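You operate a simulated robot arm through the tools that you are given. There is no shell and no other tool.

You are at the controls of a simulated robot arm. One attempt, no reset.

TASK
Null the lines on the screen, then measure the lens and save.
Fine: use the TIP and LEAN knobs on the interferometer's mount; both read 0; one measurement.

Only the result counts: the job must be done as asked and must still hold three seconds after the hand-in. Knocking over, shifting, dropping, spilling or breaking anything else fails it.

THE ROBOT
A 7-joint arm with a two-finger parallel gripper, fixed in place. Base frame: the origin is at the foot of the arm, x ahead of it, y to its left, z up. Readings come in m, rad, newtons and seconds.
Its first joint turns from -2.304 to 2.304 rad. Payload 3.91 kg.
Tool frame: the origin (TCP) lies between the finger pads and is the grasp point; the fingertips stand 0.03 m ahead of it; z points along the fingers, y is the line along which they close. The gripper opens to 0.11 m. The fingers are 0.02 m wide and 0.01 m thick; the gripper's body (0.048 by 0.112 m) begins 0.055 m behind the TCP.
Orientation is that of the tool frame in the base frame, as a unit quaternion [x, y, z, w]. With the fingers straight down and closing along the base's y, the tool's x points along the base's -x, its y along +y and its z along -z.

THE INTERFACE
- The arm moves only by the tool drive_tool. Its argument "motion" is a list of rows, each a list of 7 numbers: the shift along the tool's x, y, z in m, then the turn, a rotation vector about the tool's x, y, z in rad, then the gripper command, from -1 (fully open) to 1 (shut), values between in proportion. In form: [[x, y, z, rx, ry, rz, grip], ...]. A call has 1 to 20 rows; each row is the pose to reach, as a shift and turn from the pose commanded when the call began, along the tool's axes at that moment. Each row takes 0.2 s and may step no farther than 0.05 m and 0.15 rad from the row before; otherwise, or with a gripper value out of range, the whole call is refused. Where a pose cannot be reached the arm comes as near as it can. A force on the tool above 40 N (or 10 N above the force at the start of the call, whichever is more), or a blocked arm, ends the call early, and 0.2 s more pass. The fingers move at their own pace (about 0.108 m/s each) and stop on an object; they squeeze with about 25 N. The grip force told is the motor's: it shows also when the fingers shut on nothing. Time passes only in rows, and 0.2 s behind the last, so rows that repeat a pose let the fingers close. It gives the time, the measured TCP pose, the force on the tool (base axes), the opening and the grip force at its end, in the units of the frame above (readings bear some noise), with the torque about the TCP (base axes, N m) and any sound that the robot's microphone picked up.
- Cameras (640 x 400 px; columns grow to the right, rows downward): "scene" is fixed at [0.2197, -0.6488, 1.7054]; the picture's right is [0.98, -0.21, 0.00], its down [-0.08, -0.38, -0.92] and it looks along [0.20, 0.90, -0.39] (base axes); focal length 312 px, centre (320, 200). "wrist" rides on the gripper at [0.072, 0.017, -0.103] in the tool frame; the picture's right is [-0.23, 0.97, 0.00], its down [-0.76, -0.18, -0.62] and it looks along [-0.61, -0.14, 0.78] (tool axes); focal length 222 px, centre (320, 200). There is no depth. A picture from a camera that has moved, and an enlarged one, comes with that camera's place and axes in the base frame and with its lens.
- get_image(camera): a new picture of that camera. The clock stands still meanwhile.
- enlarge(camera, box): a new picture of the part [left, top, right, bottom] of that camera's present view, enlarged. The clock stands still meanwhile.
- hand_in(): hands the job in; it is judged then, once.

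Places have to be worked out from the pictures, the camera data and where the tool is seen. Open the gripper and draw the arm clear of the work before you hand the job in, unless the task says otherwise.

The tools are called by a JSON object that holds its "method" and its "body". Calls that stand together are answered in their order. drive_tool: Moves the arm, as the interface text tells. Its arguments: {"type":"object","properties":{"motion":{"type":"array","items":{"type":"array","items":{"type":"number"}}}},"required":["motion"]} The other tools are called the same way: get_image (camera) takes a picture; enlarge (camera, box) takes an enlarged picture of a part of a camera's view; hand_in () hands the job in.

At the start:

```text
clock: 0.0
tool_pos: [0.4697, 0.4468, 1.4151]
tool_rot: [0.001, 1.0, 0.0, 0.0]
wrist_force: [0.4, -0.1, 0.4]
ft_torque: [0.01, 0.02, 0.0]
grip_width: 0.1103
finger_force: 0.1
```

scene: 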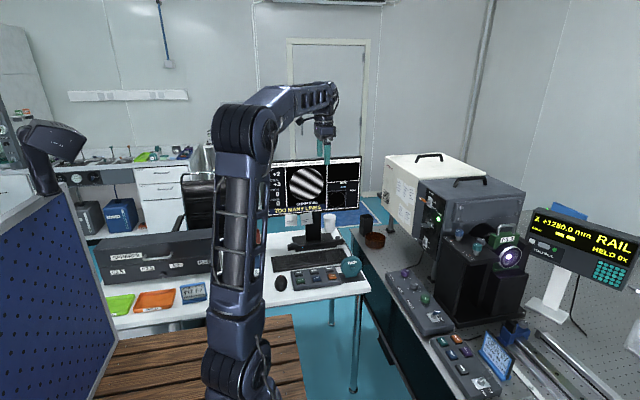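
wrist: 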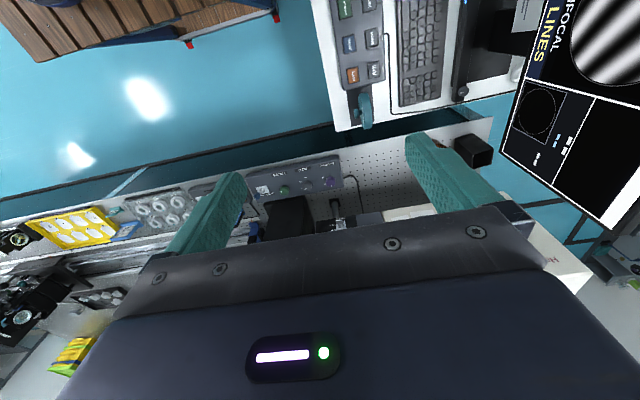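

I'll start by enlarging the main parts of the scene to identify the screen, the mount with its knobs, and the keypads.

{"method": "enlarge", "body": {"camera": "scene", "box": [260, 140, 380, 220]}}

{"method": "enlarge", "body": {"camera": "scene", "box": [370, 250, 530, 400]}}

{"method": "enlarge", "body": {"camera": "scene", "box": [260, 220, 390, 310]}}

{"method": "enlarge", "body": {"camera": "scene", "box": [420, 170, 640, 310]}}

```text
5.00 times, centred on (320, 180) of scene
camera zoom: at [0.2197, -0.6488, 1.7054], right [0.98, -0.21, 0.0], down [-0.08, -0.38, -0.92], along [0.2, 0.9, -0.39], focal length 1563 px, centre (320, 300)
```

zoom: 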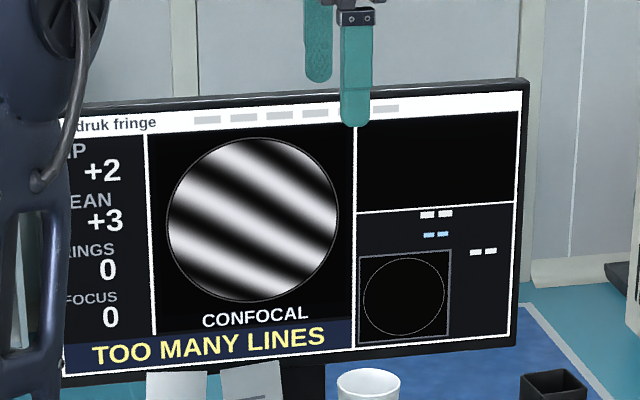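

```text
2.67 times, centred on (450, 325) of scene
camera zoom: at [0.2197, -0.6488, 1.7054], right [0.98, -0.21, 0.0], down [-0.08, -0.38, -0.92], along [0.2, 0.9, -0.39], focal length 833 px, centre (-27, -133)
```

zoom: 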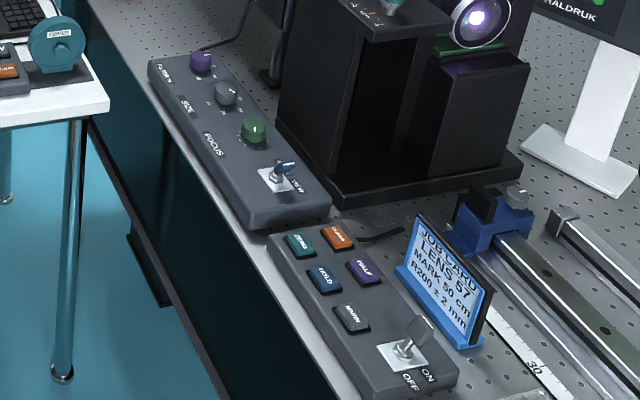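

```text
4.44 times, centred on (325, 265) of scene
camera zoom: at [0.2197, -0.6488, 1.7054], right [0.98, -0.21, 0.0], down [-0.08, -0.38, -0.92], along [0.2, 0.9, -0.39], focal length 1389 px, centre (298, -89)
```

zoom: 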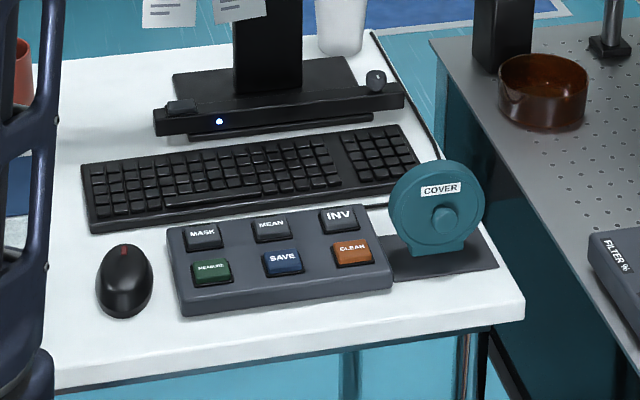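

```text
2.86 times, centred on (530, 240) of scene
camera zoom: at [0.2197, -0.6488, 1.7054], right [0.98, -0.21, 0.0], down [-0.08, -0.38, -0.92], along [0.2, 0.9, -0.39], focal length 893 px, centre (-280, 86)
```

zoom: 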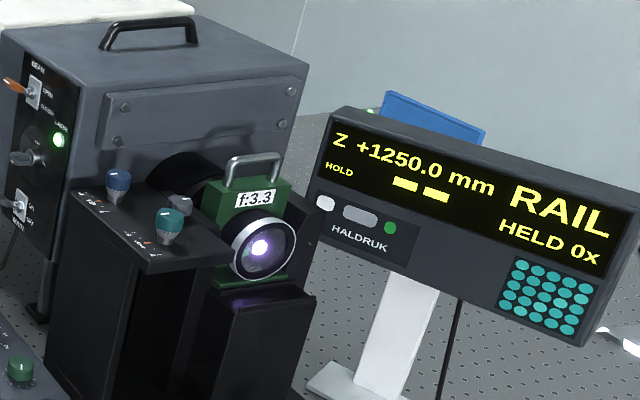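

The screen shows TIP +2, LEAN +3, RINGS 0, FOCUS 0. Now I zoom in on the mount's top plate to read the knob labels.

{"method": "enlarge", "body": {"camera": "scene", "box": [440, 215, 504, 255]}}

{"method": "enlarge", "body": {"camera": "scene", "box": [270, 255, 366, 315]}}

{"method": "enlarge", "body": {"camera": "scene", "box": [412, 185, 476, 250]}}

{"method": "enlarge", "body": {"camera": "wrist", "box": [220, 130, 400, 240]}}

```text
10.00 times, centred on (472, 235) of scene
camera zoom: at [0.2197, -0.6488, 1.7054], right [0.98, -0.21, 0.0], down [-0.08, -0.38, -0.92], along [0.2, 0.9, -0.39], focal length 3125 px, centre (-1200, -150)
```

zoom: 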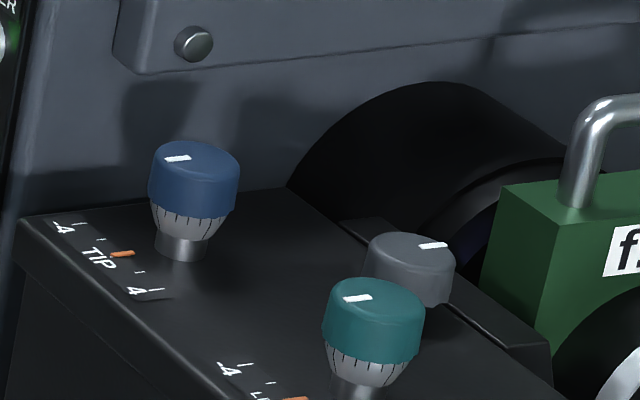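

```text
6.67 times, centred on (318, 285) of scene
camera zoom: at [0.2197, -0.6488, 1.7054], right [0.98, -0.21, 0.0], down [-0.08, -0.38, -0.92], along [0.2, 0.9, -0.39], focal length 2084 px, centre (333, -367)
```

zoom: 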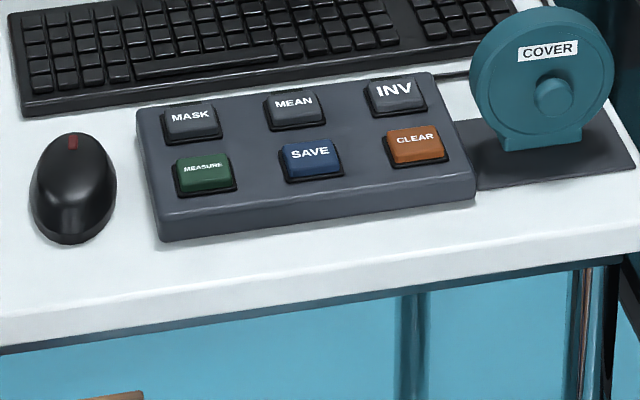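

```text
6.15 times, centred on (444, 218) of scene
camera zoom: at [0.2197, -0.6488, 1.7054], right [0.98, -0.21, 0.0], down [-0.08, -0.38, -0.92], along [0.2, 0.9, -0.39], focal length 1923 px, centre (-443, 92)
```

zoom: 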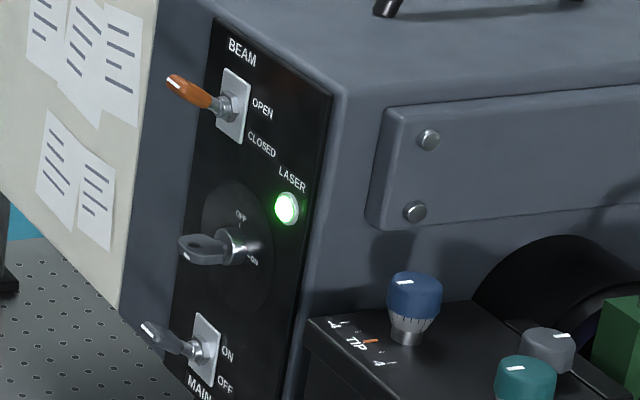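

```text
3.56 times, centred on (310, 185) of wrist
camera zoom: at [0.3975, 0.4644, 1.5194], right [0.23, 0.97, 0.0], down [0.76, -0.18, 0.62], along [0.61, -0.14, -0.78], focal length 790 px, centre (356, 253)
```

zoom: 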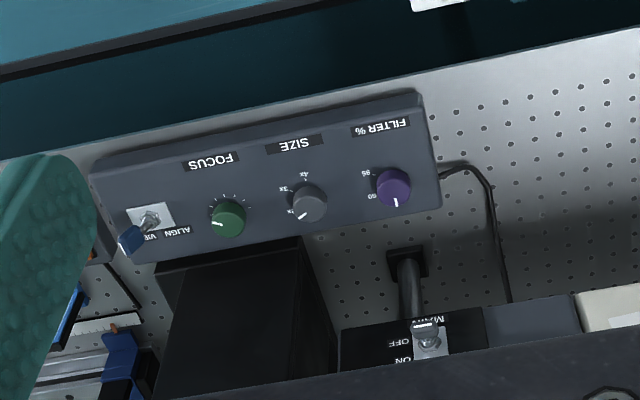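

From the two views I judge the SAVE key at about (0.46, 0.53, 0.80), MEASURE at about (0.38, 0.53, 0.80), and the mount somewhere near (0.85, 0.12, 1.2). I move the tool, still high, toward the mount so the wrist camera can see its knobs.

{"method": "drive_tool", "body": {"motion": [[-0.015, -0.035, -0.01, 0, 0, 0, -1], [-0.03, -0.07, -0.02, 0, 0, 0, -1], [-0.045, -0.105, -0.03, 0, 0, 0, -1], [-0.06, -0.14, -0.04, 0, 0, 0, -1], [-0.075, -0.175, -0.05, 0, 0, 0, -1], [-0.09, -0.21, -0.05, 0, 0, 0, -1], [-0.1, -0.245, -0.05, 0, 0, 0, -1], [-0.11, -0.28, -0.05, 0, 0, 0, -1], [-0.12, -0.31, -0.05, 0, 0, 0, -1], [-0.12, -0.33, -0.05, 0, 0, 0, -1]]}}

{"method": "get_image", "body": {"camera": "wrist"}}

{"method": "get_image", "body": {"camera": "scene"}}

```text
clock: 2.2
tool_pos: [0.59, 0.1168, 1.4666]
tool_rot: [0.0, 1.0, 0.0, 0.0]
wrist_force: [-0.9, 0.9, -0.9]
ft_torque: [-0.02, 0.01, 0.0]
grip_width: 0.1099
finger_force: 0.1
```

```text
taken
camera wrist: at [0.5176, 0.1345, 1.5705], right [0.23, 0.97, 0.0], down [0.76, -0.18, 0.62], along [0.61, -0.14, -0.78], focal length 222 px, centre (320, 200)
```

wrist: 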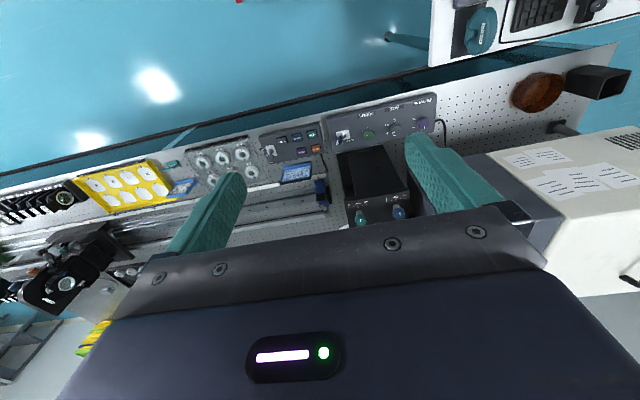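

```text
taken
```

scene: 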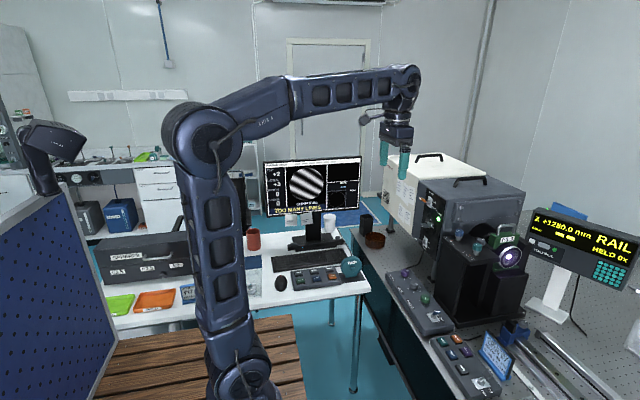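

Both knobs (teal LEAN, blue TIP) are visible in the wrist picture near (361,218) and (398,212). I enlarge there to triangulate.

{"method": "enlarge", "body": {"camera": "wrist", "box": [330, 140, 442, 240]}}

{"method": "enlarge", "body": {"camera": "scene", "box": [440, 215, 520, 265]}}

{"method": "enlarge", "body": {"camera": "scene", "box": [256, 150, 376, 225]}}

```text
4.00 times, centred on (386, 190) of wrist
camera zoom: at [0.5176, 0.1345, 1.5705], right [0.23, 0.97, 0.0], down [0.76, -0.18, 0.62], along [0.61, -0.14, -0.78], focal length 888 px, centre (56, 240)
```

zoom: 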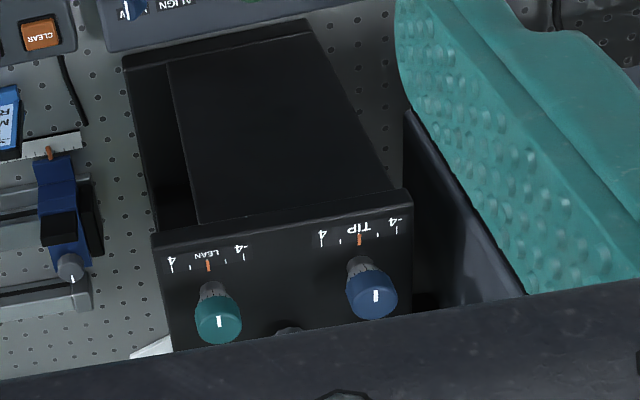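

```text
8.00 times, centred on (480, 240) of scene
camera zoom: at [0.2197, -0.6488, 1.7054], right [0.98, -0.21, 0.0], down [-0.08, -0.38, -0.92], along [0.2, 0.9, -0.39], focal length 2500 px, centre (-960, -120)
```

zoom: 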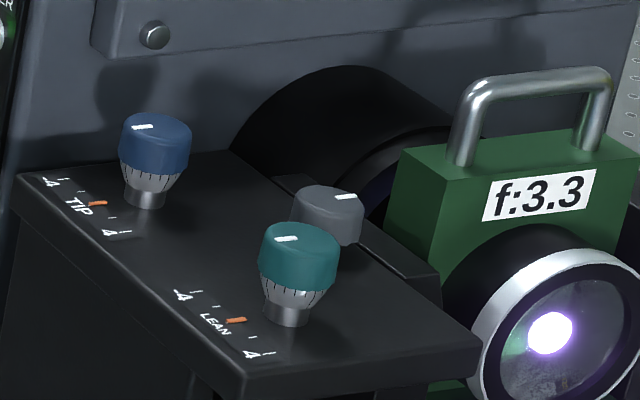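

```text
5.33 times, centred on (316, 188) of scene
camera zoom: at [0.2197, -0.6488, 1.7054], right [0.98, -0.21, 0.0], down [-0.08, -0.38, -0.92], along [0.2, 0.9, -0.39], focal length 1667 px, centre (341, 267)
```

zoom: 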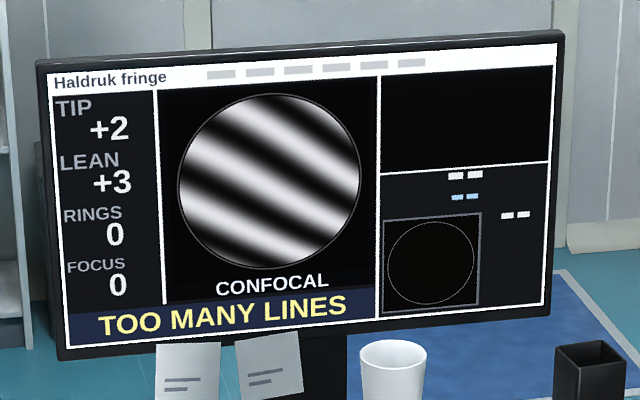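

I place LEAN at about (0.942, 0.146, 1.14) and TIP at about (0.952, 0.251, 1.135), with the laser box just behind TIP. I move to a higher pose closer in, so the wrist camera looks down between the fingers at both knobs.

{"method": "drive_tool", "body": {"motion": [[-0.04, 0.01, 0.0, 0, 0, 0, -1], [-0.08, 0.02, 0.0, 0, 0, 0, -1], [-0.12, 0.03, 0.0, 0, 0, 0, -1], [-0.16, 0.045, 0.0, 0, 0, 0, -1], [-0.2, 0.06, 0.01, 0, 0, 0, -1], [-0.22, 0.075, 0.03, 0, 0, 0, -1], [-0.22, 0.075, 0.03, 0, 0, 0, -1]]}}

{"method": "get_image", "body": {"camera": "wrist"}}

{"method": "get_image", "body": {"camera": "scene"}}

```text
clock: 3.8
tool_pos: [0.8092, 0.1918, 1.4359]
tool_rot: [0.0, 1.0, 0.0, -0.001]
wrist_force: [-0.6, 0.3, -0.3]
ft_torque: [-0.03, 0.01, 0.03]
grip_width: 0.1102
finger_force: 0.1
```

```text
taken
camera wrist: at [0.7368, 0.2096, 1.5395], right [0.23, 0.97, 0.0], down [0.76, -0.18, 0.62], along [0.61, -0.14, -0.78], focal length 222 px, centre (320, 200)
```

wrist: 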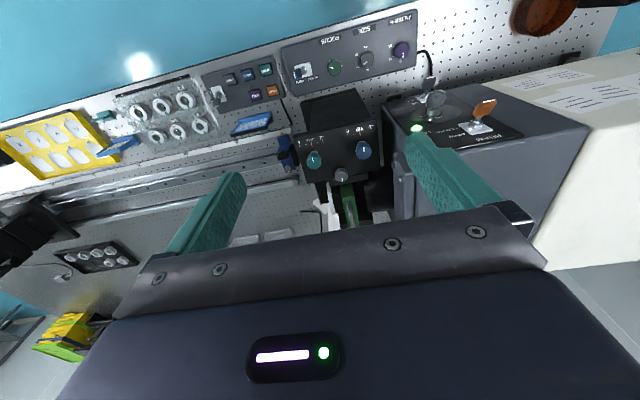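

```text
taken
```

scene: 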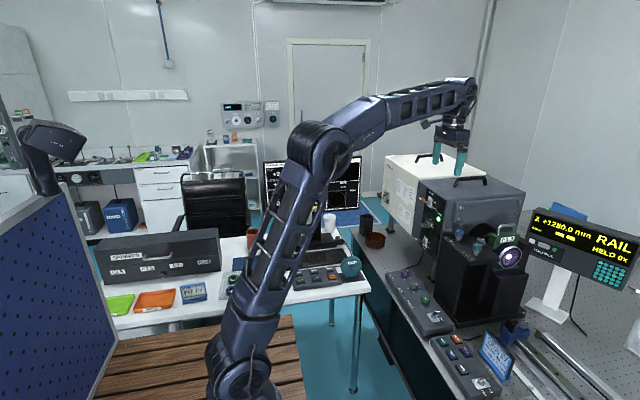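

The knobs are now clear in the wrist view. I enlarge them, and also check what of the screen stays visible.

{"method": "enlarge", "body": {"camera": "wrist", "box": [288, 85, 416, 205]}}

{"method": "enlarge", "body": {"camera": "wrist", "box": [300, 130, 380, 190]}}

{"method": "enlarge", "body": {"camera": "scene", "box": [256, 150, 376, 225]}}

```text
3.33 times, centred on (352, 145) of wrist
camera zoom: at [0.7368, 0.2096, 1.5395], right [0.23, 0.97, 0.0], down [0.76, -0.18, 0.62], along [0.61, -0.14, -0.78], focal length 740 px, centre (213, 383)
```

zoom: 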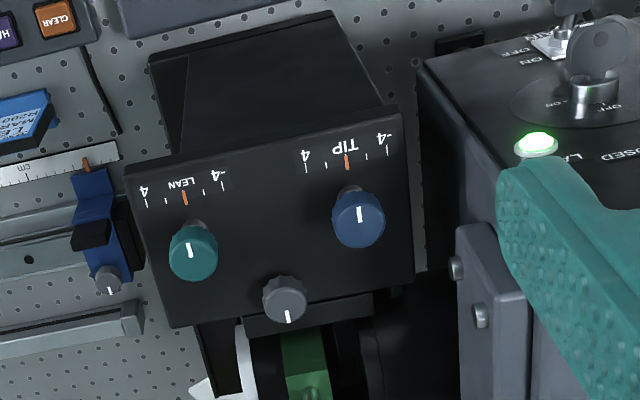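

```text
6.67 times, centred on (340, 160) of wrist
camera zoom: at [0.7368, 0.2096, 1.5395], right [0.23, 0.97, 0.0], down [0.76, -0.18, 0.62], along [0.61, -0.14, -0.78], focal length 1481 px, centre (187, 467)
```

zoom: 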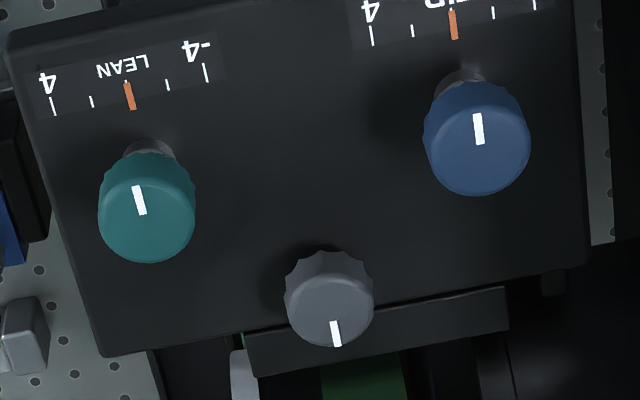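

```text
5.33 times, centred on (316, 188) of scene
camera zoom: at [0.2197, -0.6488, 1.7054], right [0.98, -0.21, 0.0], down [-0.08, -0.38, -0.92], along [0.2, 0.9, -0.39], focal length 1667 px, centre (341, 267)
```

zoom: 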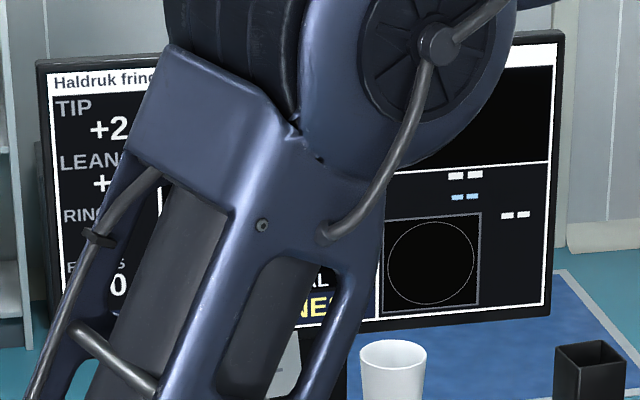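

Refined triangulation gives cap tops at LEAN (0.949, 0.147, 1.141) and TIP (0.949, 0.248, 1.141), with caps about 32 mm wide and the plate at about z=1.103. I move over LEAN with the fingers narrowed to about 64 mm, stopping with the tips about 40 mm above the cap.

{"method": "drive_tool", "body": {"motion": [[-0.035, -0.011, 0.0, 0, 0, 0, -0.16], [-0.07, -0.022, 0.0, 0, 0, 0, -0.16], [-0.105, -0.034, 0.0, 0, 0, 0, -0.16], [-0.14, -0.045, 0.0, 0, 0, 0, -0.16], [-0.14, -0.045, 0.04, 0, 0, 0, -0.16], [-0.14, -0.045, 0.08, 0, 0, 0, -0.16], [-0.14, -0.045, 0.12, 0, 0, 0, -0.16], [-0.14, -0.045, 0.16, 0, 0, 0, -0.16], [-0.14, -0.045, 0.19, 0, 0, 0, -0.16], [-0.14, -0.045, 0.215, 0, 0, 0, -0.16], [-0.14, -0.045, 0.215, 0, 0, 0, -0.16]]}}

{"method": "get_image", "body": {"camera": "wrist"}}

{"method": "enlarge", "body": {"camera": "scene", "box": [420, 130, 560, 290]}}

{"method": "enlarge", "body": {"camera": "scene", "box": [256, 150, 376, 225]}}

```text
clock: 6.2
tool_pos: [0.9486, 0.1471, 1.2195]
tool_rot: [0.001, 1.0, 0.0, 0.0]
wrist_force: [0.2, 0.3, 0.8]
ft_torque: [0.01, 0.01, -0.01]
grip_width: 0.0638
finger_force: 0.0
```

```text
taken
camera wrist: at [0.8763, 0.1651, 1.3242], right [0.23, 0.97, 0.0], down [0.76, -0.18, 0.62], along [0.61, -0.14, -0.78], focal length 222 px, centre (320, 200)
```

wrist: 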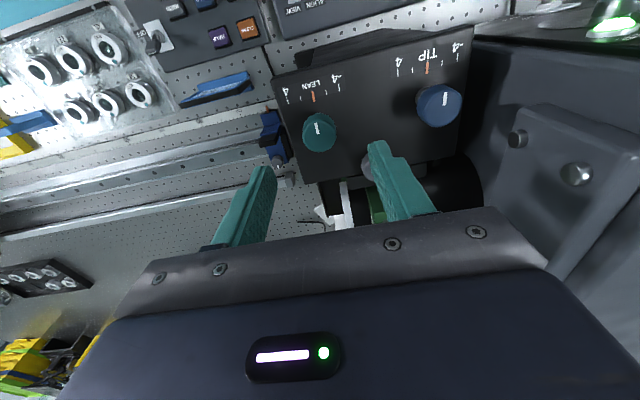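

```text
2.50 times, centred on (490, 210) of scene
camera zoom: at [0.2197, -0.6488, 1.7054], right [0.98, -0.21, 0.0], down [-0.08, -0.38, -0.92], along [0.2, 0.9, -0.39], focal length 781 px, centre (-105, 175)
```

zoom: 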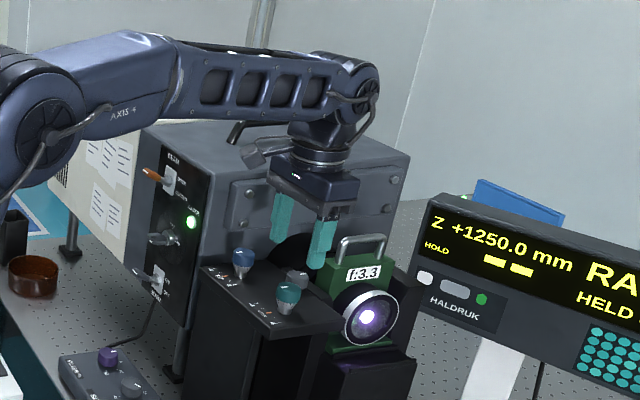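

```text
5.33 times, centred on (316, 188) of scene
camera zoom: at [0.2197, -0.6488, 1.7054], right [0.98, -0.21, 0.0], down [-0.08, -0.38, -0.92], along [0.2, 0.9, -0.39], focal length 1667 px, centre (341, 267)
```

zoom: 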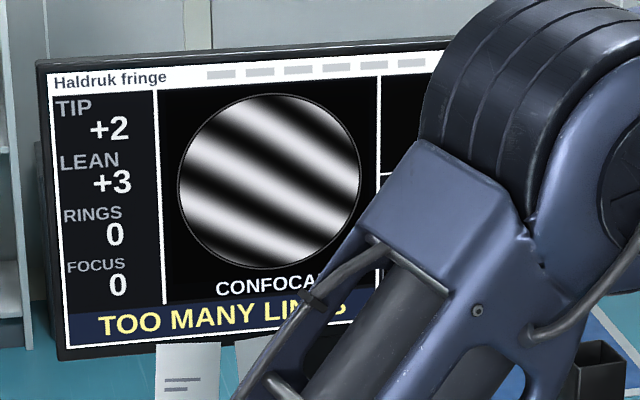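

The screen stays readable from here. I zoom on the LEAN cap: if it is centred under the TCP, its top centre should appear at about (320, 136).

{"method": "enlarge", "body": {"camera": "wrist", "box": [280, 90, 360, 170]}}

```text
5.00 times, centred on (320, 130) of wrist
camera zoom: at [0.8763, 0.1651, 1.3242], right [0.23, 0.97, 0.0], down [0.76, -0.18, 0.62], along [0.61, -0.14, -0.78], focal length 1111 px, centre (320, 550)
```

zoom: 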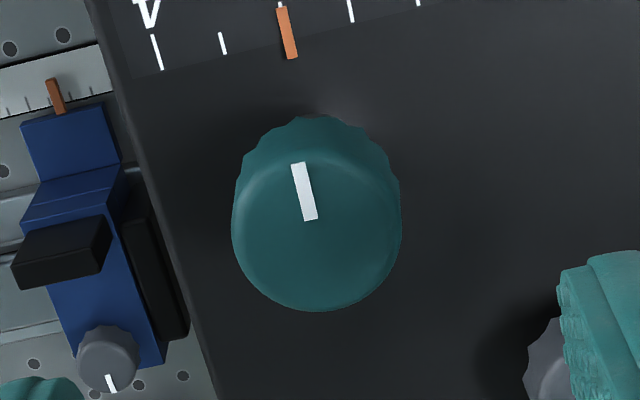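

The cap is within 1 mm of the tool axis. I descend to TCP z of about 1.143 (tips about 10 mm above the plate) and close on the LEAN cap.

{"method": "drive_tool", "body": {"motion": [[0, -0.0005, 0.03, 0, 0, 0, -0.16], [0, -0.0005, 0.055, 0, 0, 0, -0.16], [0, -0.0005, 0.07, 0, 0, 0, -0.16], [0, -0.0005, 0.0765, 0, 0, 0, -0.16], [0, -0.0005, 0.0765, 0, 0, 0, -0.16], [0, -0.0005, 0.0765, 0, 0, 0, 0.3], [0, -0.0005, 0.0765, 0, 0, 0, 1], [0, -0.0005, 0.0765, 0, 0, 0, 1], [0, -0.0005, 0.0765, 0, 0, 0, 1]]}}

{"method": "get_image", "body": {"camera": "wrist"}}

{"method": "enlarge", "body": {"camera": "scene", "box": [256, 150, 376, 225]}}

{"method": "enlarge", "body": {"camera": "scene", "box": [430, 190, 530, 260]}}

```text
clock: 8.2
tool_pos: [0.9488, 0.1442, 1.1441]
tool_rot: [0.001, 1.0, 0.0, 0.0]
wrist_force: [0.1, 6.4, -2.5]
ft_torque: [-0.5, -0.57, 0.01]
grip_width: 0.0297
finger_force: 44.4
```

```text
taken
camera wrist: at [0.8761, 0.1637, 1.2478], right [0.23, 0.97, 0.0], down [0.76, -0.18, 0.62], along [0.61, -0.14, -0.78], focal length 222 px, centre (320, 200)
```

wrist: 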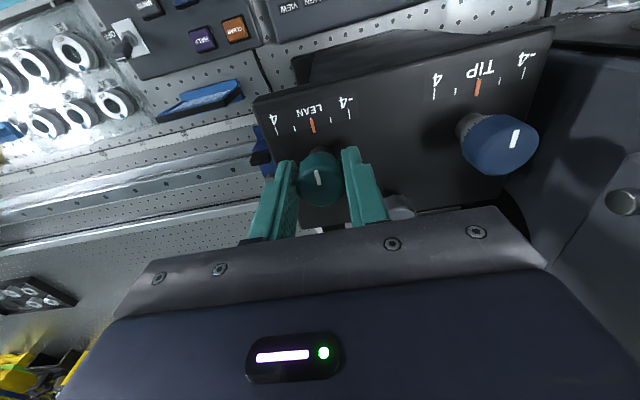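

```text
5.33 times, centred on (316, 188) of scene
camera zoom: at [0.2197, -0.6488, 1.7054], right [0.98, -0.21, 0.0], down [-0.08, -0.38, -0.92], along [0.2, 0.9, -0.39], focal length 1667 px, centre (341, 267)
```

zoom: 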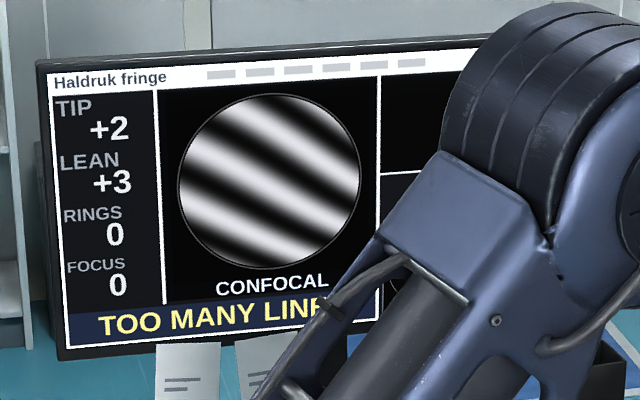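

```text
5.71 times, centred on (480, 225) of scene
camera zoom: at [0.2197, -0.6488, 1.7054], right [0.98, -0.21, 0.0], down [-0.08, -0.38, -0.92], along [0.2, 0.9, -0.39], focal length 1786 px, centre (-594, 57)
```

zoom: 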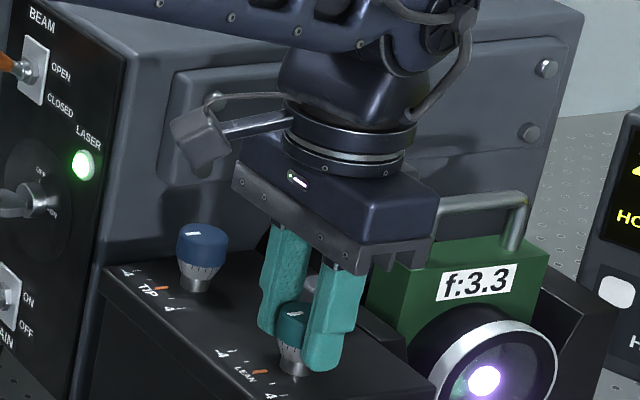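

LEAN is gripped (29.7 mm), but there is a 6.4 N side load in y and the TCP settled about 2.5 mm toward -y of the command. I shift the command by 2 mm toward -y to relieve it and see how the force changes.

{"method": "drive_tool", "body": {"motion": [[0, -0.001, 0, 0, 0, 0, 1], [0, -0.002, 0, 0, 0, 0, 1], [0, -0.002, 0, 0, 0, 0, 1]]}}

```text
clock: 9.0
tool_pos: [0.948, 0.1456, 1.1429]
tool_rot: [-0.001, 1.0, 0.001, 0.0]
wrist_force: [-2.3, 24.7, 1.6]
ft_torque: [-0.12, 0.94, 0.08]
grip_width: 0.0298
finger_force: 44.8
```

The force rose, so the cap sits toward +y. I shift the command back 2.7 mm toward +y.

{"method": "drive_tool", "body": {"motion": [[0, 0.0015, 0, 0, 0, 0, 1], [0, 0.0027, 0, 0, 0, 0, 1], [0, 0.0027, 0, 0, 0, 0, 1]]}}

```text
clock: 9.8
tool_pos: [0.9487, 0.1462, 1.1431]
tool_rot: [0.001, 1.0, 0.0, -0.001]
wrist_force: [-26.1, 4.2, -5.1]
ft_torque: [0.59, 0.86, 0.02]
grip_width: 0.0298
finger_force: 45.1
```

The side load in y is relieved but now -26 N shows in x. I hold still for a moment to see whether this is a transient.

{"method": "drive_tool", "body": {"motion": [[0, 0, 0, 0, 0, 0, 1], [0, 0, 0, 0, 0, 0, 1]]}}

```text
clock: 10.4
tool_pos: [0.95, 0.1451, 1.1445]
tool_rot: [0.001, 1.0, -0.001, -0.001]
wrist_force: [-33.7, -3.7, -9.7]
ft_torque: [0.57, 0.94, -0.04]
grip_width: 0.0295
finger_force: 44.3
```

The x load persists (-34 N), so the cap must be pushing the tool toward -x. I ease the command 2 mm toward -x and re-read.

{"method": "drive_tool", "body": {"motion": [[0.001, 0, 0, 0, 0, 0, 1], [0.002, 0, 0, 0, 0, 0, 1], [0.002, 0, 0, 0, 0, 0, 1]]}}

```text
clock: 11.2
tool_pos: [0.9495, 0.1464, 1.1441]
tool_rot: [0.001, 1.0, 0.0, 0.0]
wrist_force: [-2.5, -3.6, -11.5]
ft_torque: [0.64, -0.71, 0.0]
grip_width: 0.0299
finger_force: 45.2
```

Loads are small now. I turn LEAN +0.15 rad about the tool axis (pointer toward the "-4" side) and read the screen.

{"method": "drive_tool", "body": {"motion": [[0, 0, 0, 0, 0, 0.05, 1], [0, 0, 0, 0, 0, 0.1, 1], [0, 0, 0, 0, 0, 0.15, 1], [0, 0, 0, 0, 0, 0.15, 1]]}}

{"method": "enlarge", "body": {"camera": "scene", "box": [256, 150, 376, 225]}}

{"method": "enlarge", "body": {"camera": "wrist", "box": [260, 80, 420, 220]}}

```text
clock: 12.2
tool_pos: [0.9502, 0.1468, 1.1438]
tool_rot: [0.076, 0.997, 0.001, 0.001]
wrist_force: [25.3, -2.7, -2.6]
ft_torque: [-0.84, -0.89, 0.01]
grip_width: 0.0296
finger_force: 45.1
```

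```text
5.33 times, centred on (316, 188) of scene
camera zoom: at [0.2197, -0.6488, 1.7054], right [0.98, -0.21, 0.0], down [-0.08, -0.38, -0.92], along [0.2, 0.9, -0.39], focal length 1667 px, centre (341, 267)
```

zoom: 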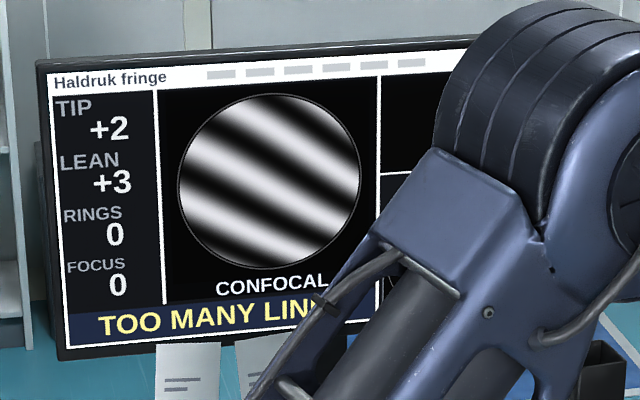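

```text
2.86 times, centred on (340, 150) of wrist
camera zoom: at [0.8794, 0.1749, 1.2477], right [0.37, 0.93, 0.0], down [0.73, -0.29, 0.62], along [0.58, -0.23, -0.78], focal length 635 px, centre (263, 343)
```

zoom: 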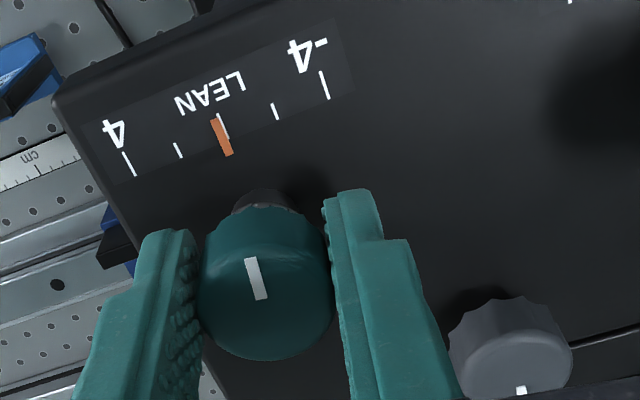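

The screen is still LEAN +3, and the mark seems to have turned only slightly. I hold briefly to see how the loads settle before turning further.

{"method": "drive_tool", "body": {"motion": [[0, 0, 0, 0, 0, 0, 1], [0, 0, 0, 0, 0, 0, 1], [0, 0, 0, 0, 0, 0, 1]]}}

{"method": "enlarge", "body": {"camera": "wrist", "box": [280, 110, 380, 200]}}

```text
clock: 13.0
tool_pos: [0.9495, 0.1455, 1.1441]
tool_rot: [0.075, 0.997, 0.0, 0.001]
wrist_force: [37.3, -3.2, 5.2]
ft_torque: [-0.67, -0.6, -0.01]
grip_width: 0.03
finger_force: 44.8
```

```text
4.44 times, centred on (330, 155) of wrist
camera zoom: at [0.8794, 0.1748, 1.2478], right [0.37, 0.93, 0.0], down [0.73, -0.29, 0.62], along [0.58, -0.23, -0.78], focal length 987 px, centre (276, 400)
```

zoom: 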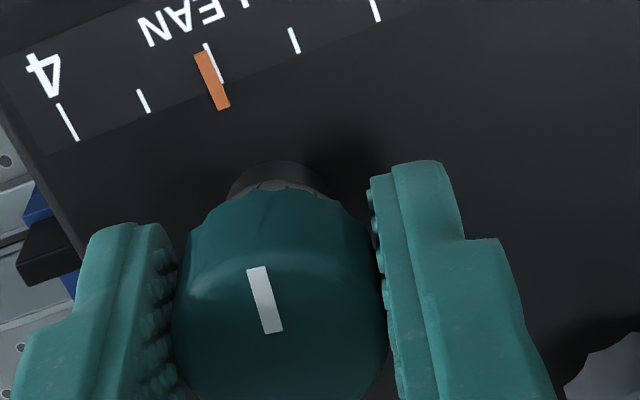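

The load grows while holding, so the controller integrates the offset; the neutral x lies midway, about 0.9487. I correct +1 mm in x and turn a further 0.30 rad.

{"method": "drive_tool", "body": {"motion": [[-0.001, 0, 0, 0, 0, 0, 1], [-0.001, 0, 0, 0, 0, 0.06, 1], [-0.001, 0, 0, 0, 0, 0.12, 1], [-0.001, 0, 0, 0, 0, 0.18, 1], [-0.001, 0, 0, 0, 0, 0.24, 1], [-0.001, 0, 0, 0, 0, 0.3, 1], [-0.001, 0, 0, 0, 0, 0.3, 1]]}}

{"method": "enlarge", "body": {"camera": "scene", "box": [256, 150, 376, 225]}}

{"method": "enlarge", "body": {"camera": "wrist", "box": [280, 110, 380, 200]}}

```text
clock: 14.6
tool_pos: [0.9495, 0.1475, 1.144]
tool_rot: [0.223, 0.975, 0.0, 0.001]
wrist_force: [16.4, 2.6, 14.1]
ft_torque: [0.02, 1.02, 0.04]
grip_width: 0.0299
finger_force: 44.9
```

```text
5.33 times, centred on (316, 188) of scene
camera zoom: at [0.2197, -0.6488, 1.7054], right [0.98, -0.21, 0.0], down [-0.08, -0.38, -0.92], along [0.2, 0.9, -0.39], focal length 1667 px, centre (341, 267)
```

zoom: 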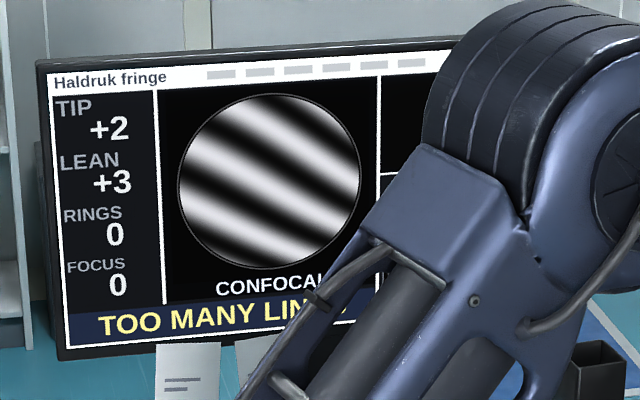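

```text
4.44 times, centred on (330, 155) of wrist
camera zoom: at [0.8909, 0.1949, 1.2478], right [0.63, 0.78, 0.0], down [0.61, -0.49, 0.62], along [0.48, -0.39, -0.78], focal length 987 px, centre (276, 400)
```

zoom: 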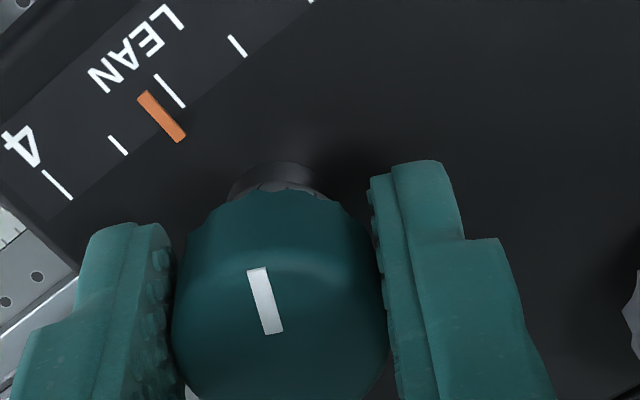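

The knob turns with the gripper, and the orange index is a slider that has moved about 0.8 unit toward +4 after 0.45 rad. The screen hasn't changed yet, so I turn 0.15 rad more to learn the sign and step.

{"method": "drive_tool", "body": {"motion": [[-0.0005, 0, 0.0005, 0, 0, 0.05, 1], [-0.0008, 0, 0.001, 0, 0, 0.1, 1], [-0.001, 0, 0.001, 0, 0, 0.15, 1], [-0.001, 0, 0.001, 0, 0, 0.15, 1]]}}

{"method": "enlarge", "body": {"camera": "scene", "box": [256, 150, 376, 225]}}

{"method": "enlarge", "body": {"camera": "wrist", "box": [280, 110, 380, 200]}}

```text
clock: 15.6
tool_pos: [0.9496, 0.1493, 1.1438]
tool_rot: [0.294, 0.956, 0.001, 0.0]
wrist_force: [10.7, 17.3, 27.6]
ft_torque: [0.15, 0.8, 0.08]
grip_width: 0.0297
finger_force: 44.5
```

```text
5.33 times, centred on (316, 188) of scene
camera zoom: at [0.2197, -0.6488, 1.7054], right [0.98, -0.21, 0.0], down [-0.08, -0.38, -0.92], along [0.2, 0.9, -0.39], focal length 1667 px, centre (341, 267)
```

zoom: 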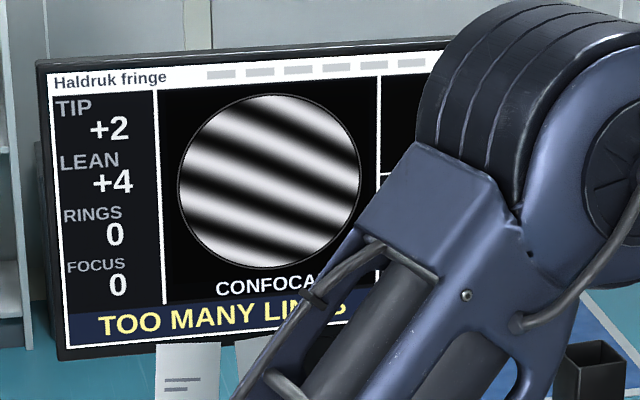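

```text
4.44 times, centred on (330, 155) of wrist
camera zoom: at [0.8986, 0.2033, 1.2477], right [0.74, 0.68, 0.0], down [0.53, -0.58, 0.62], along [0.42, -0.46, -0.78], focal length 987 px, centre (276, 400)
```

zoom: 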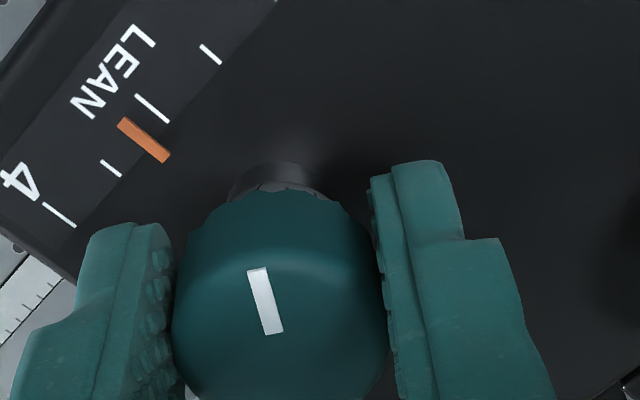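

LEAN went to +4, so positive turns raise it by one unit per roughly 0.6–0.7 rad; I need about -2.6 rad from here to get it to 0. Loads have built up, so I open slightly, recentre, regrip with the loads cleared and then start turning the negative way.

{"method": "drive_tool", "body": {"motion": [[0, 0, 0, 0, 0, 0, 0.1], [0.0005, 0.0002, -0.001, 0, 0, 0, 0.1], [0.001, 0.0005, -0.001, 0, 0, 0, 0.1], [0.001, 0.0005, -0.001, 0, 0, 0, 0.1], [0.001, 0.0005, -0.001, 0, 0, 0, 0.1]]}}

{"method": "enlarge", "body": {"camera": "wrist", "box": [270, 110, 370, 210]}}

{"method": "enlarge", "body": {"camera": "scene", "box": [256, 150, 376, 225]}}

```text
clock: 16.8
tool_pos: [0.9488, 0.1459, 1.144]
tool_rot: [0.297, 0.955, 0.0, 0.001]
wrist_force: [0.0, 0.4, 0.4]
ft_torque: [0.0, 0.03, -0.04]
grip_width: 0.0498
finger_force: 0.1
```

```text
4.00 times, centred on (320, 160) of wrist
camera zoom: at [0.8986, 0.2024, 1.248], right [0.74, 0.68, 0.0], down [0.53, -0.58, 0.62], along [0.42, -0.46, -0.78], focal length 888 px, centre (320, 360)
```

zoom: 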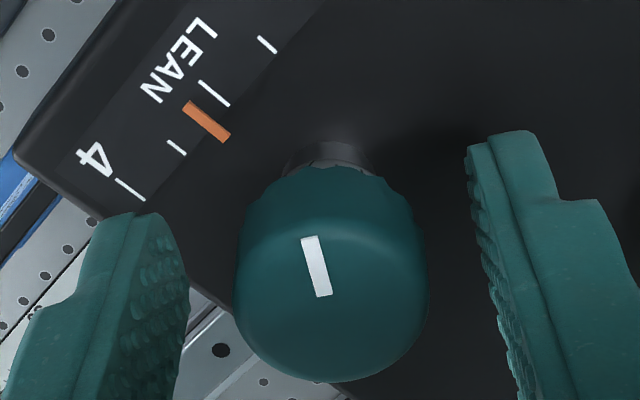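

```text
5.33 times, centred on (316, 188) of scene
camera zoom: at [0.2197, -0.6488, 1.7054], right [0.98, -0.21, 0.0], down [-0.08, -0.38, -0.92], along [0.2, 0.9, -0.39], focal length 1667 px, centre (341, 267)
```

zoom: 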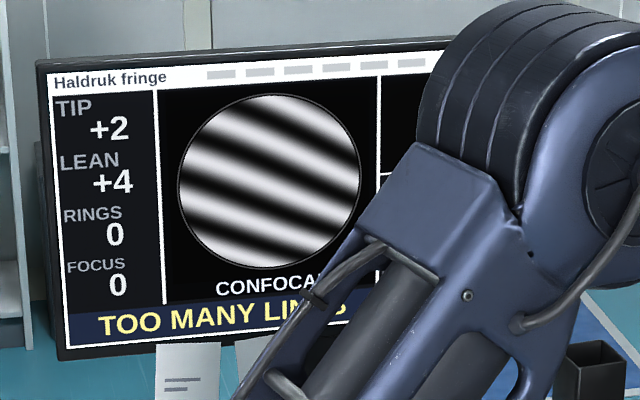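

The regrip pose shows the cap about 1.3 mm off toward tool +y. I shift 1.2 mm, close, and make a first -0.6 rad of turn, then check loads.

{"method": "drive_tool", "body": {"motion": [[0.0003, 0.0012, 0, 0, 0, 0, 0.1], [0.0003, 0.0012, 0, 0, 0, 0, 0.1], [0.0003, 0.0012, 0, 0, 0, 0, 1], [0.0003, 0.0012, 0, 0, 0, 0, 1], [0.0003, 0.0012, 0, 0, 0, 0, 1]]}}

```text
clock: 18.0
tool_pos: [0.9498, 0.1473, 1.1448]
tool_rot: [0.295, 0.955, 0.0, 0.0]
wrist_force: [-5.7, -5.9, -1.4]
ft_torque: [0.38, -0.23, -0.06]
grip_width: 0.03
finger_force: 44.9
```

Loads are small; I back off 0.6 mm and turn -0.75 rad in one sweep, then read.

{"method": "drive_tool", "body": {"motion": [[0, -0.0006, 0, 0, 0, 0, 1], [0, -0.0006, 0, 0, 0, -0.1, 1], [0, -0.0006, 0, 0, 0, -0.2, 1], [0, -0.0006, 0, 0, 0, -0.3, 1], [0, -0.0006, 0, 0, 0, -0.4, 1], [0, -0.0006, 0, 0, 0, -0.5, 1], [0, -0.0006, 0, 0, 0, -0.6, 1], [0, -0.0006, 0, 0, 0, -0.7, 1], [0, -0.0006, 0, 0, 0, -0.75, 1]]}}

{"method": "enlarge", "body": {"camera": "scene", "box": [256, 150, 376, 225]}}

{"method": "enlarge", "body": {"camera": "wrist", "box": [270, 110, 370, 210]}}

```text
clock: 20.0
tool_pos: [0.9496, 0.1459, 1.1441]
tool_rot: [-0.075, 0.997, 0.0, 0.0]
wrist_force: [-21.5, -27.8, -9.4]
ft_torque: [0.3, 1.06, -0.06]
grip_width: 0.0298
finger_force: 44.8
```

```text
5.33 times, centred on (316, 188) of scene
camera zoom: at [0.2197, -0.6488, 1.7054], right [0.98, -0.21, 0.0], down [-0.08, -0.38, -0.92], along [0.2, 0.9, -0.39], focal length 1667 px, centre (341, 267)
```

zoom: 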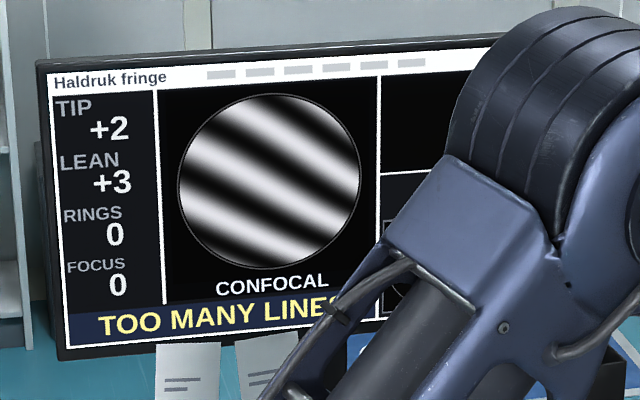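

```text
4.00 times, centred on (320, 160) of wrist
camera zoom: at [0.8751, 0.1524, 1.2481], right [0.08, 1.0, 0.0], down [0.78, -0.06, 0.62], along [0.62, -0.05, -0.78], focal length 888 px, centre (320, 360)
```

zoom: 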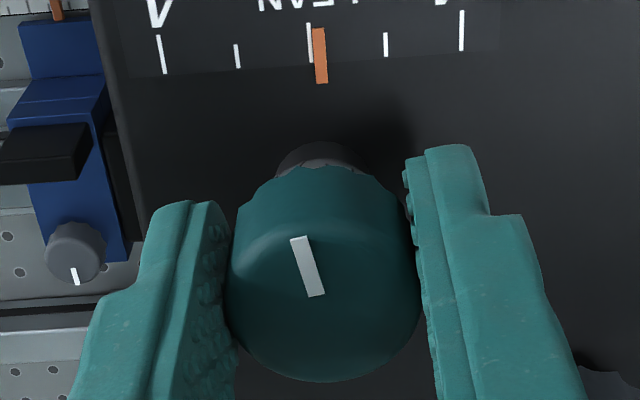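

LEAN is back at +3 with the index a bit past 0 toward the minus side, so about 0.65 rad per unit. Side loads suggest the knob axis is nearer (0.951, 0.1465), so I release, shift there, and regrip.

{"method": "drive_tool", "body": {"motion": [[0, 0, 0, 0, 0, 0, 0.1], [-0.0007, -0.0009, 0, 0, 0, 0, 0.1], [-0.0014, -0.0018, 0, 0, 0, 0, 0.1], [-0.0014, -0.0018, 0, 0, 0, 0, 0.1], [-0.0014, -0.0018, 0, 0, 0, 0, 0.1], [-0.0014, -0.0018, 0, 0, 0, 0, 1], [-0.0014, -0.0018, 0, 0, 0, 0, 1], [-0.0014, -0.0018, 0, 0, 0, 0, 1]]}}

```text
clock: 21.8
tool_pos: [0.9508, 0.1455, 1.144]
tool_rot: [-0.075, 0.997, 0.001, 0.0]
wrist_force: [1.4, 1.1, 0.4]
ft_torque: [-0.45, -0.08, -0.04]
grip_width: 0.0294
finger_force: 45.3
```

Loads are near zero at this centre. I sweep another -0.9 rad and check.

{"method": "drive_tool", "body": {"motion": [[0, 0, 0, 0, 0, -0.1, 1], [0, 0, 0, 0, 0, -0.2, 1], [0, 0, 0, 0, 0, -0.3, 1], [0, 0, 0, 0, 0, -0.4, 1], [0, 0, 0, 0, 0, -0.5, 1], [0, 0, 0, 0, 0, -0.6, 1], [0, 0, 0, 0, 0, -0.7, 1], [0, 0, 0, 0, 0, -0.8, 1], [0, 0, 0, 0, 0, -0.9, 1]]}}

{"method": "enlarge", "body": {"camera": "scene", "box": [256, 150, 376, 225]}}

{"method": "enlarge", "body": {"camera": "wrist", "box": [240, 80, 400, 220]}}

```text
clock: 23.8
tool_pos: [0.9518, 0.1445, 1.1446]
tool_rot: [-0.502, 0.865, 0.0, 0.0]
wrist_force: [-1.5, -6.9, -6.2]
ft_torque: [0.47, -1.15, 0.02]
grip_width: 0.0297
finger_force: 44.9
```

```text
5.33 times, centred on (316, 188) of scene
camera zoom: at [0.2197, -0.6488, 1.7054], right [0.98, -0.21, 0.0], down [-0.08, -0.38, -0.92], along [0.2, 0.9, -0.39], focal length 1667 px, centre (341, 267)
```

zoom: 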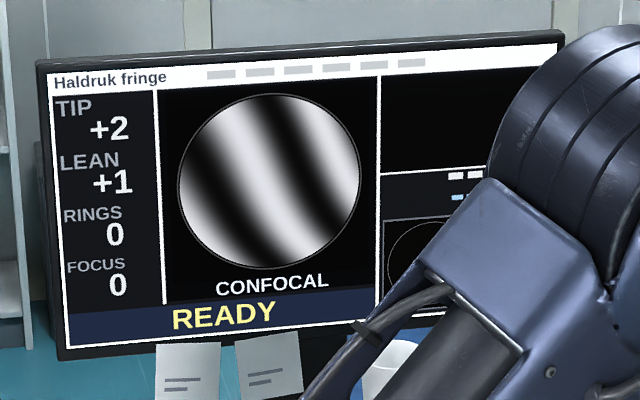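

```text
2.86 times, centred on (320, 150) of wrist
camera zoom: at [0.9006, 0.0916, 1.2481], right [-0.73, 0.68, 0.0], down [0.53, 0.57, 0.62], along [0.42, 0.46, -0.78], focal length 635 px, centre (320, 343)
```

zoom: 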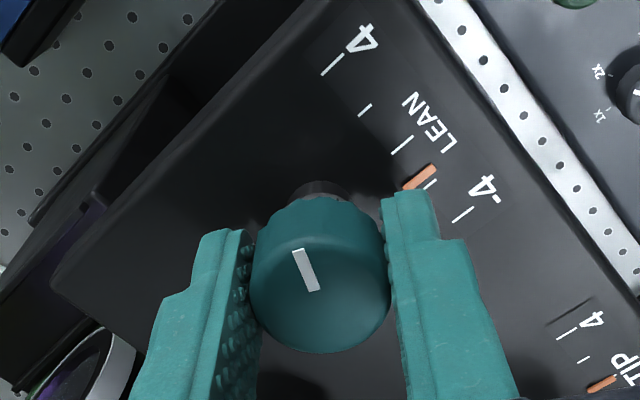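

LEAN is now +1 (index at about -1.6 units, 0.66 rad per unit). I continue -0.85 rad to bring the index to about -3 units.

{"method": "drive_tool", "body": {"motion": [[0.0003, -0.0002, 0, 0, 0, -0.1, 1], [0.0004, -0.0002, 0, 0, 0, -0.2, 1], [0.0004, -0.0002, 0, 0, 0, -0.3, 1], [0.0004, -0.0002, 0, 0, 0, -0.4, 1], [0.0004, -0.0002, 0, 0, 0, -0.5, 1], [0.0004, -0.0002, 0, 0, 0, -0.6, 1], [0.0004, -0.0002, 0, 0, 0, -0.7, 1], [0.0004, -0.0002, 0, 0, 0, -0.8, 1], [0.0004, -0.0002, 0, 0, 0, -0.85, 1], [0.0004, -0.0002, 0, 0, 0, -0.85, 1]]}}

{"method": "enlarge", "body": {"camera": "scene", "box": [256, 150, 376, 225]}}

{"method": "enlarge", "body": {"camera": "wrist", "box": [240, 80, 400, 220]}}

```text
clock: 26.0
tool_pos: [0.9513, 0.1445, 1.1434]
tool_rot: [0.814, -0.581, 0.001, 0.0]
wrist_force: [27.5, 0.5, 18.8]
ft_torque: [-0.11, -0.22, -0.04]
grip_width: 0.0299
finger_force: 44.8
```

```text
5.33 times, centred on (316, 188) of scene
camera zoom: at [0.2197, -0.6488, 1.7054], right [0.98, -0.21, 0.0], down [-0.08, -0.38, -0.92], along [0.2, 0.9, -0.39], focal length 1667 px, centre (341, 267)
```

zoom: 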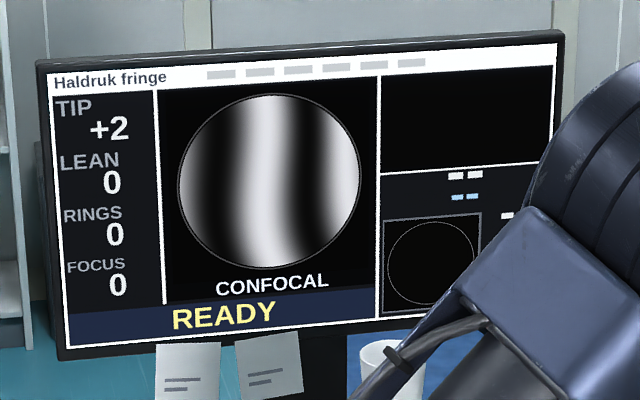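

```text
2.86 times, centred on (320, 150) of wrist
camera zoom: at [0.9592, 0.0719, 1.2481], right [-0.99, -0.1, 0.0], down [-0.08, 0.78, 0.62], along [-0.06, 0.62, -0.78], focal length 635 px, centre (320, 343)
```

zoom: 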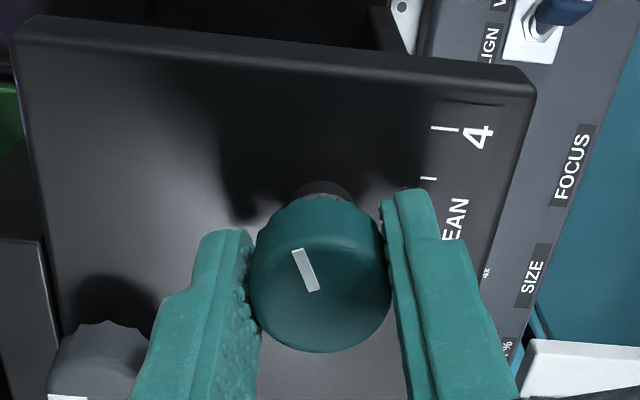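

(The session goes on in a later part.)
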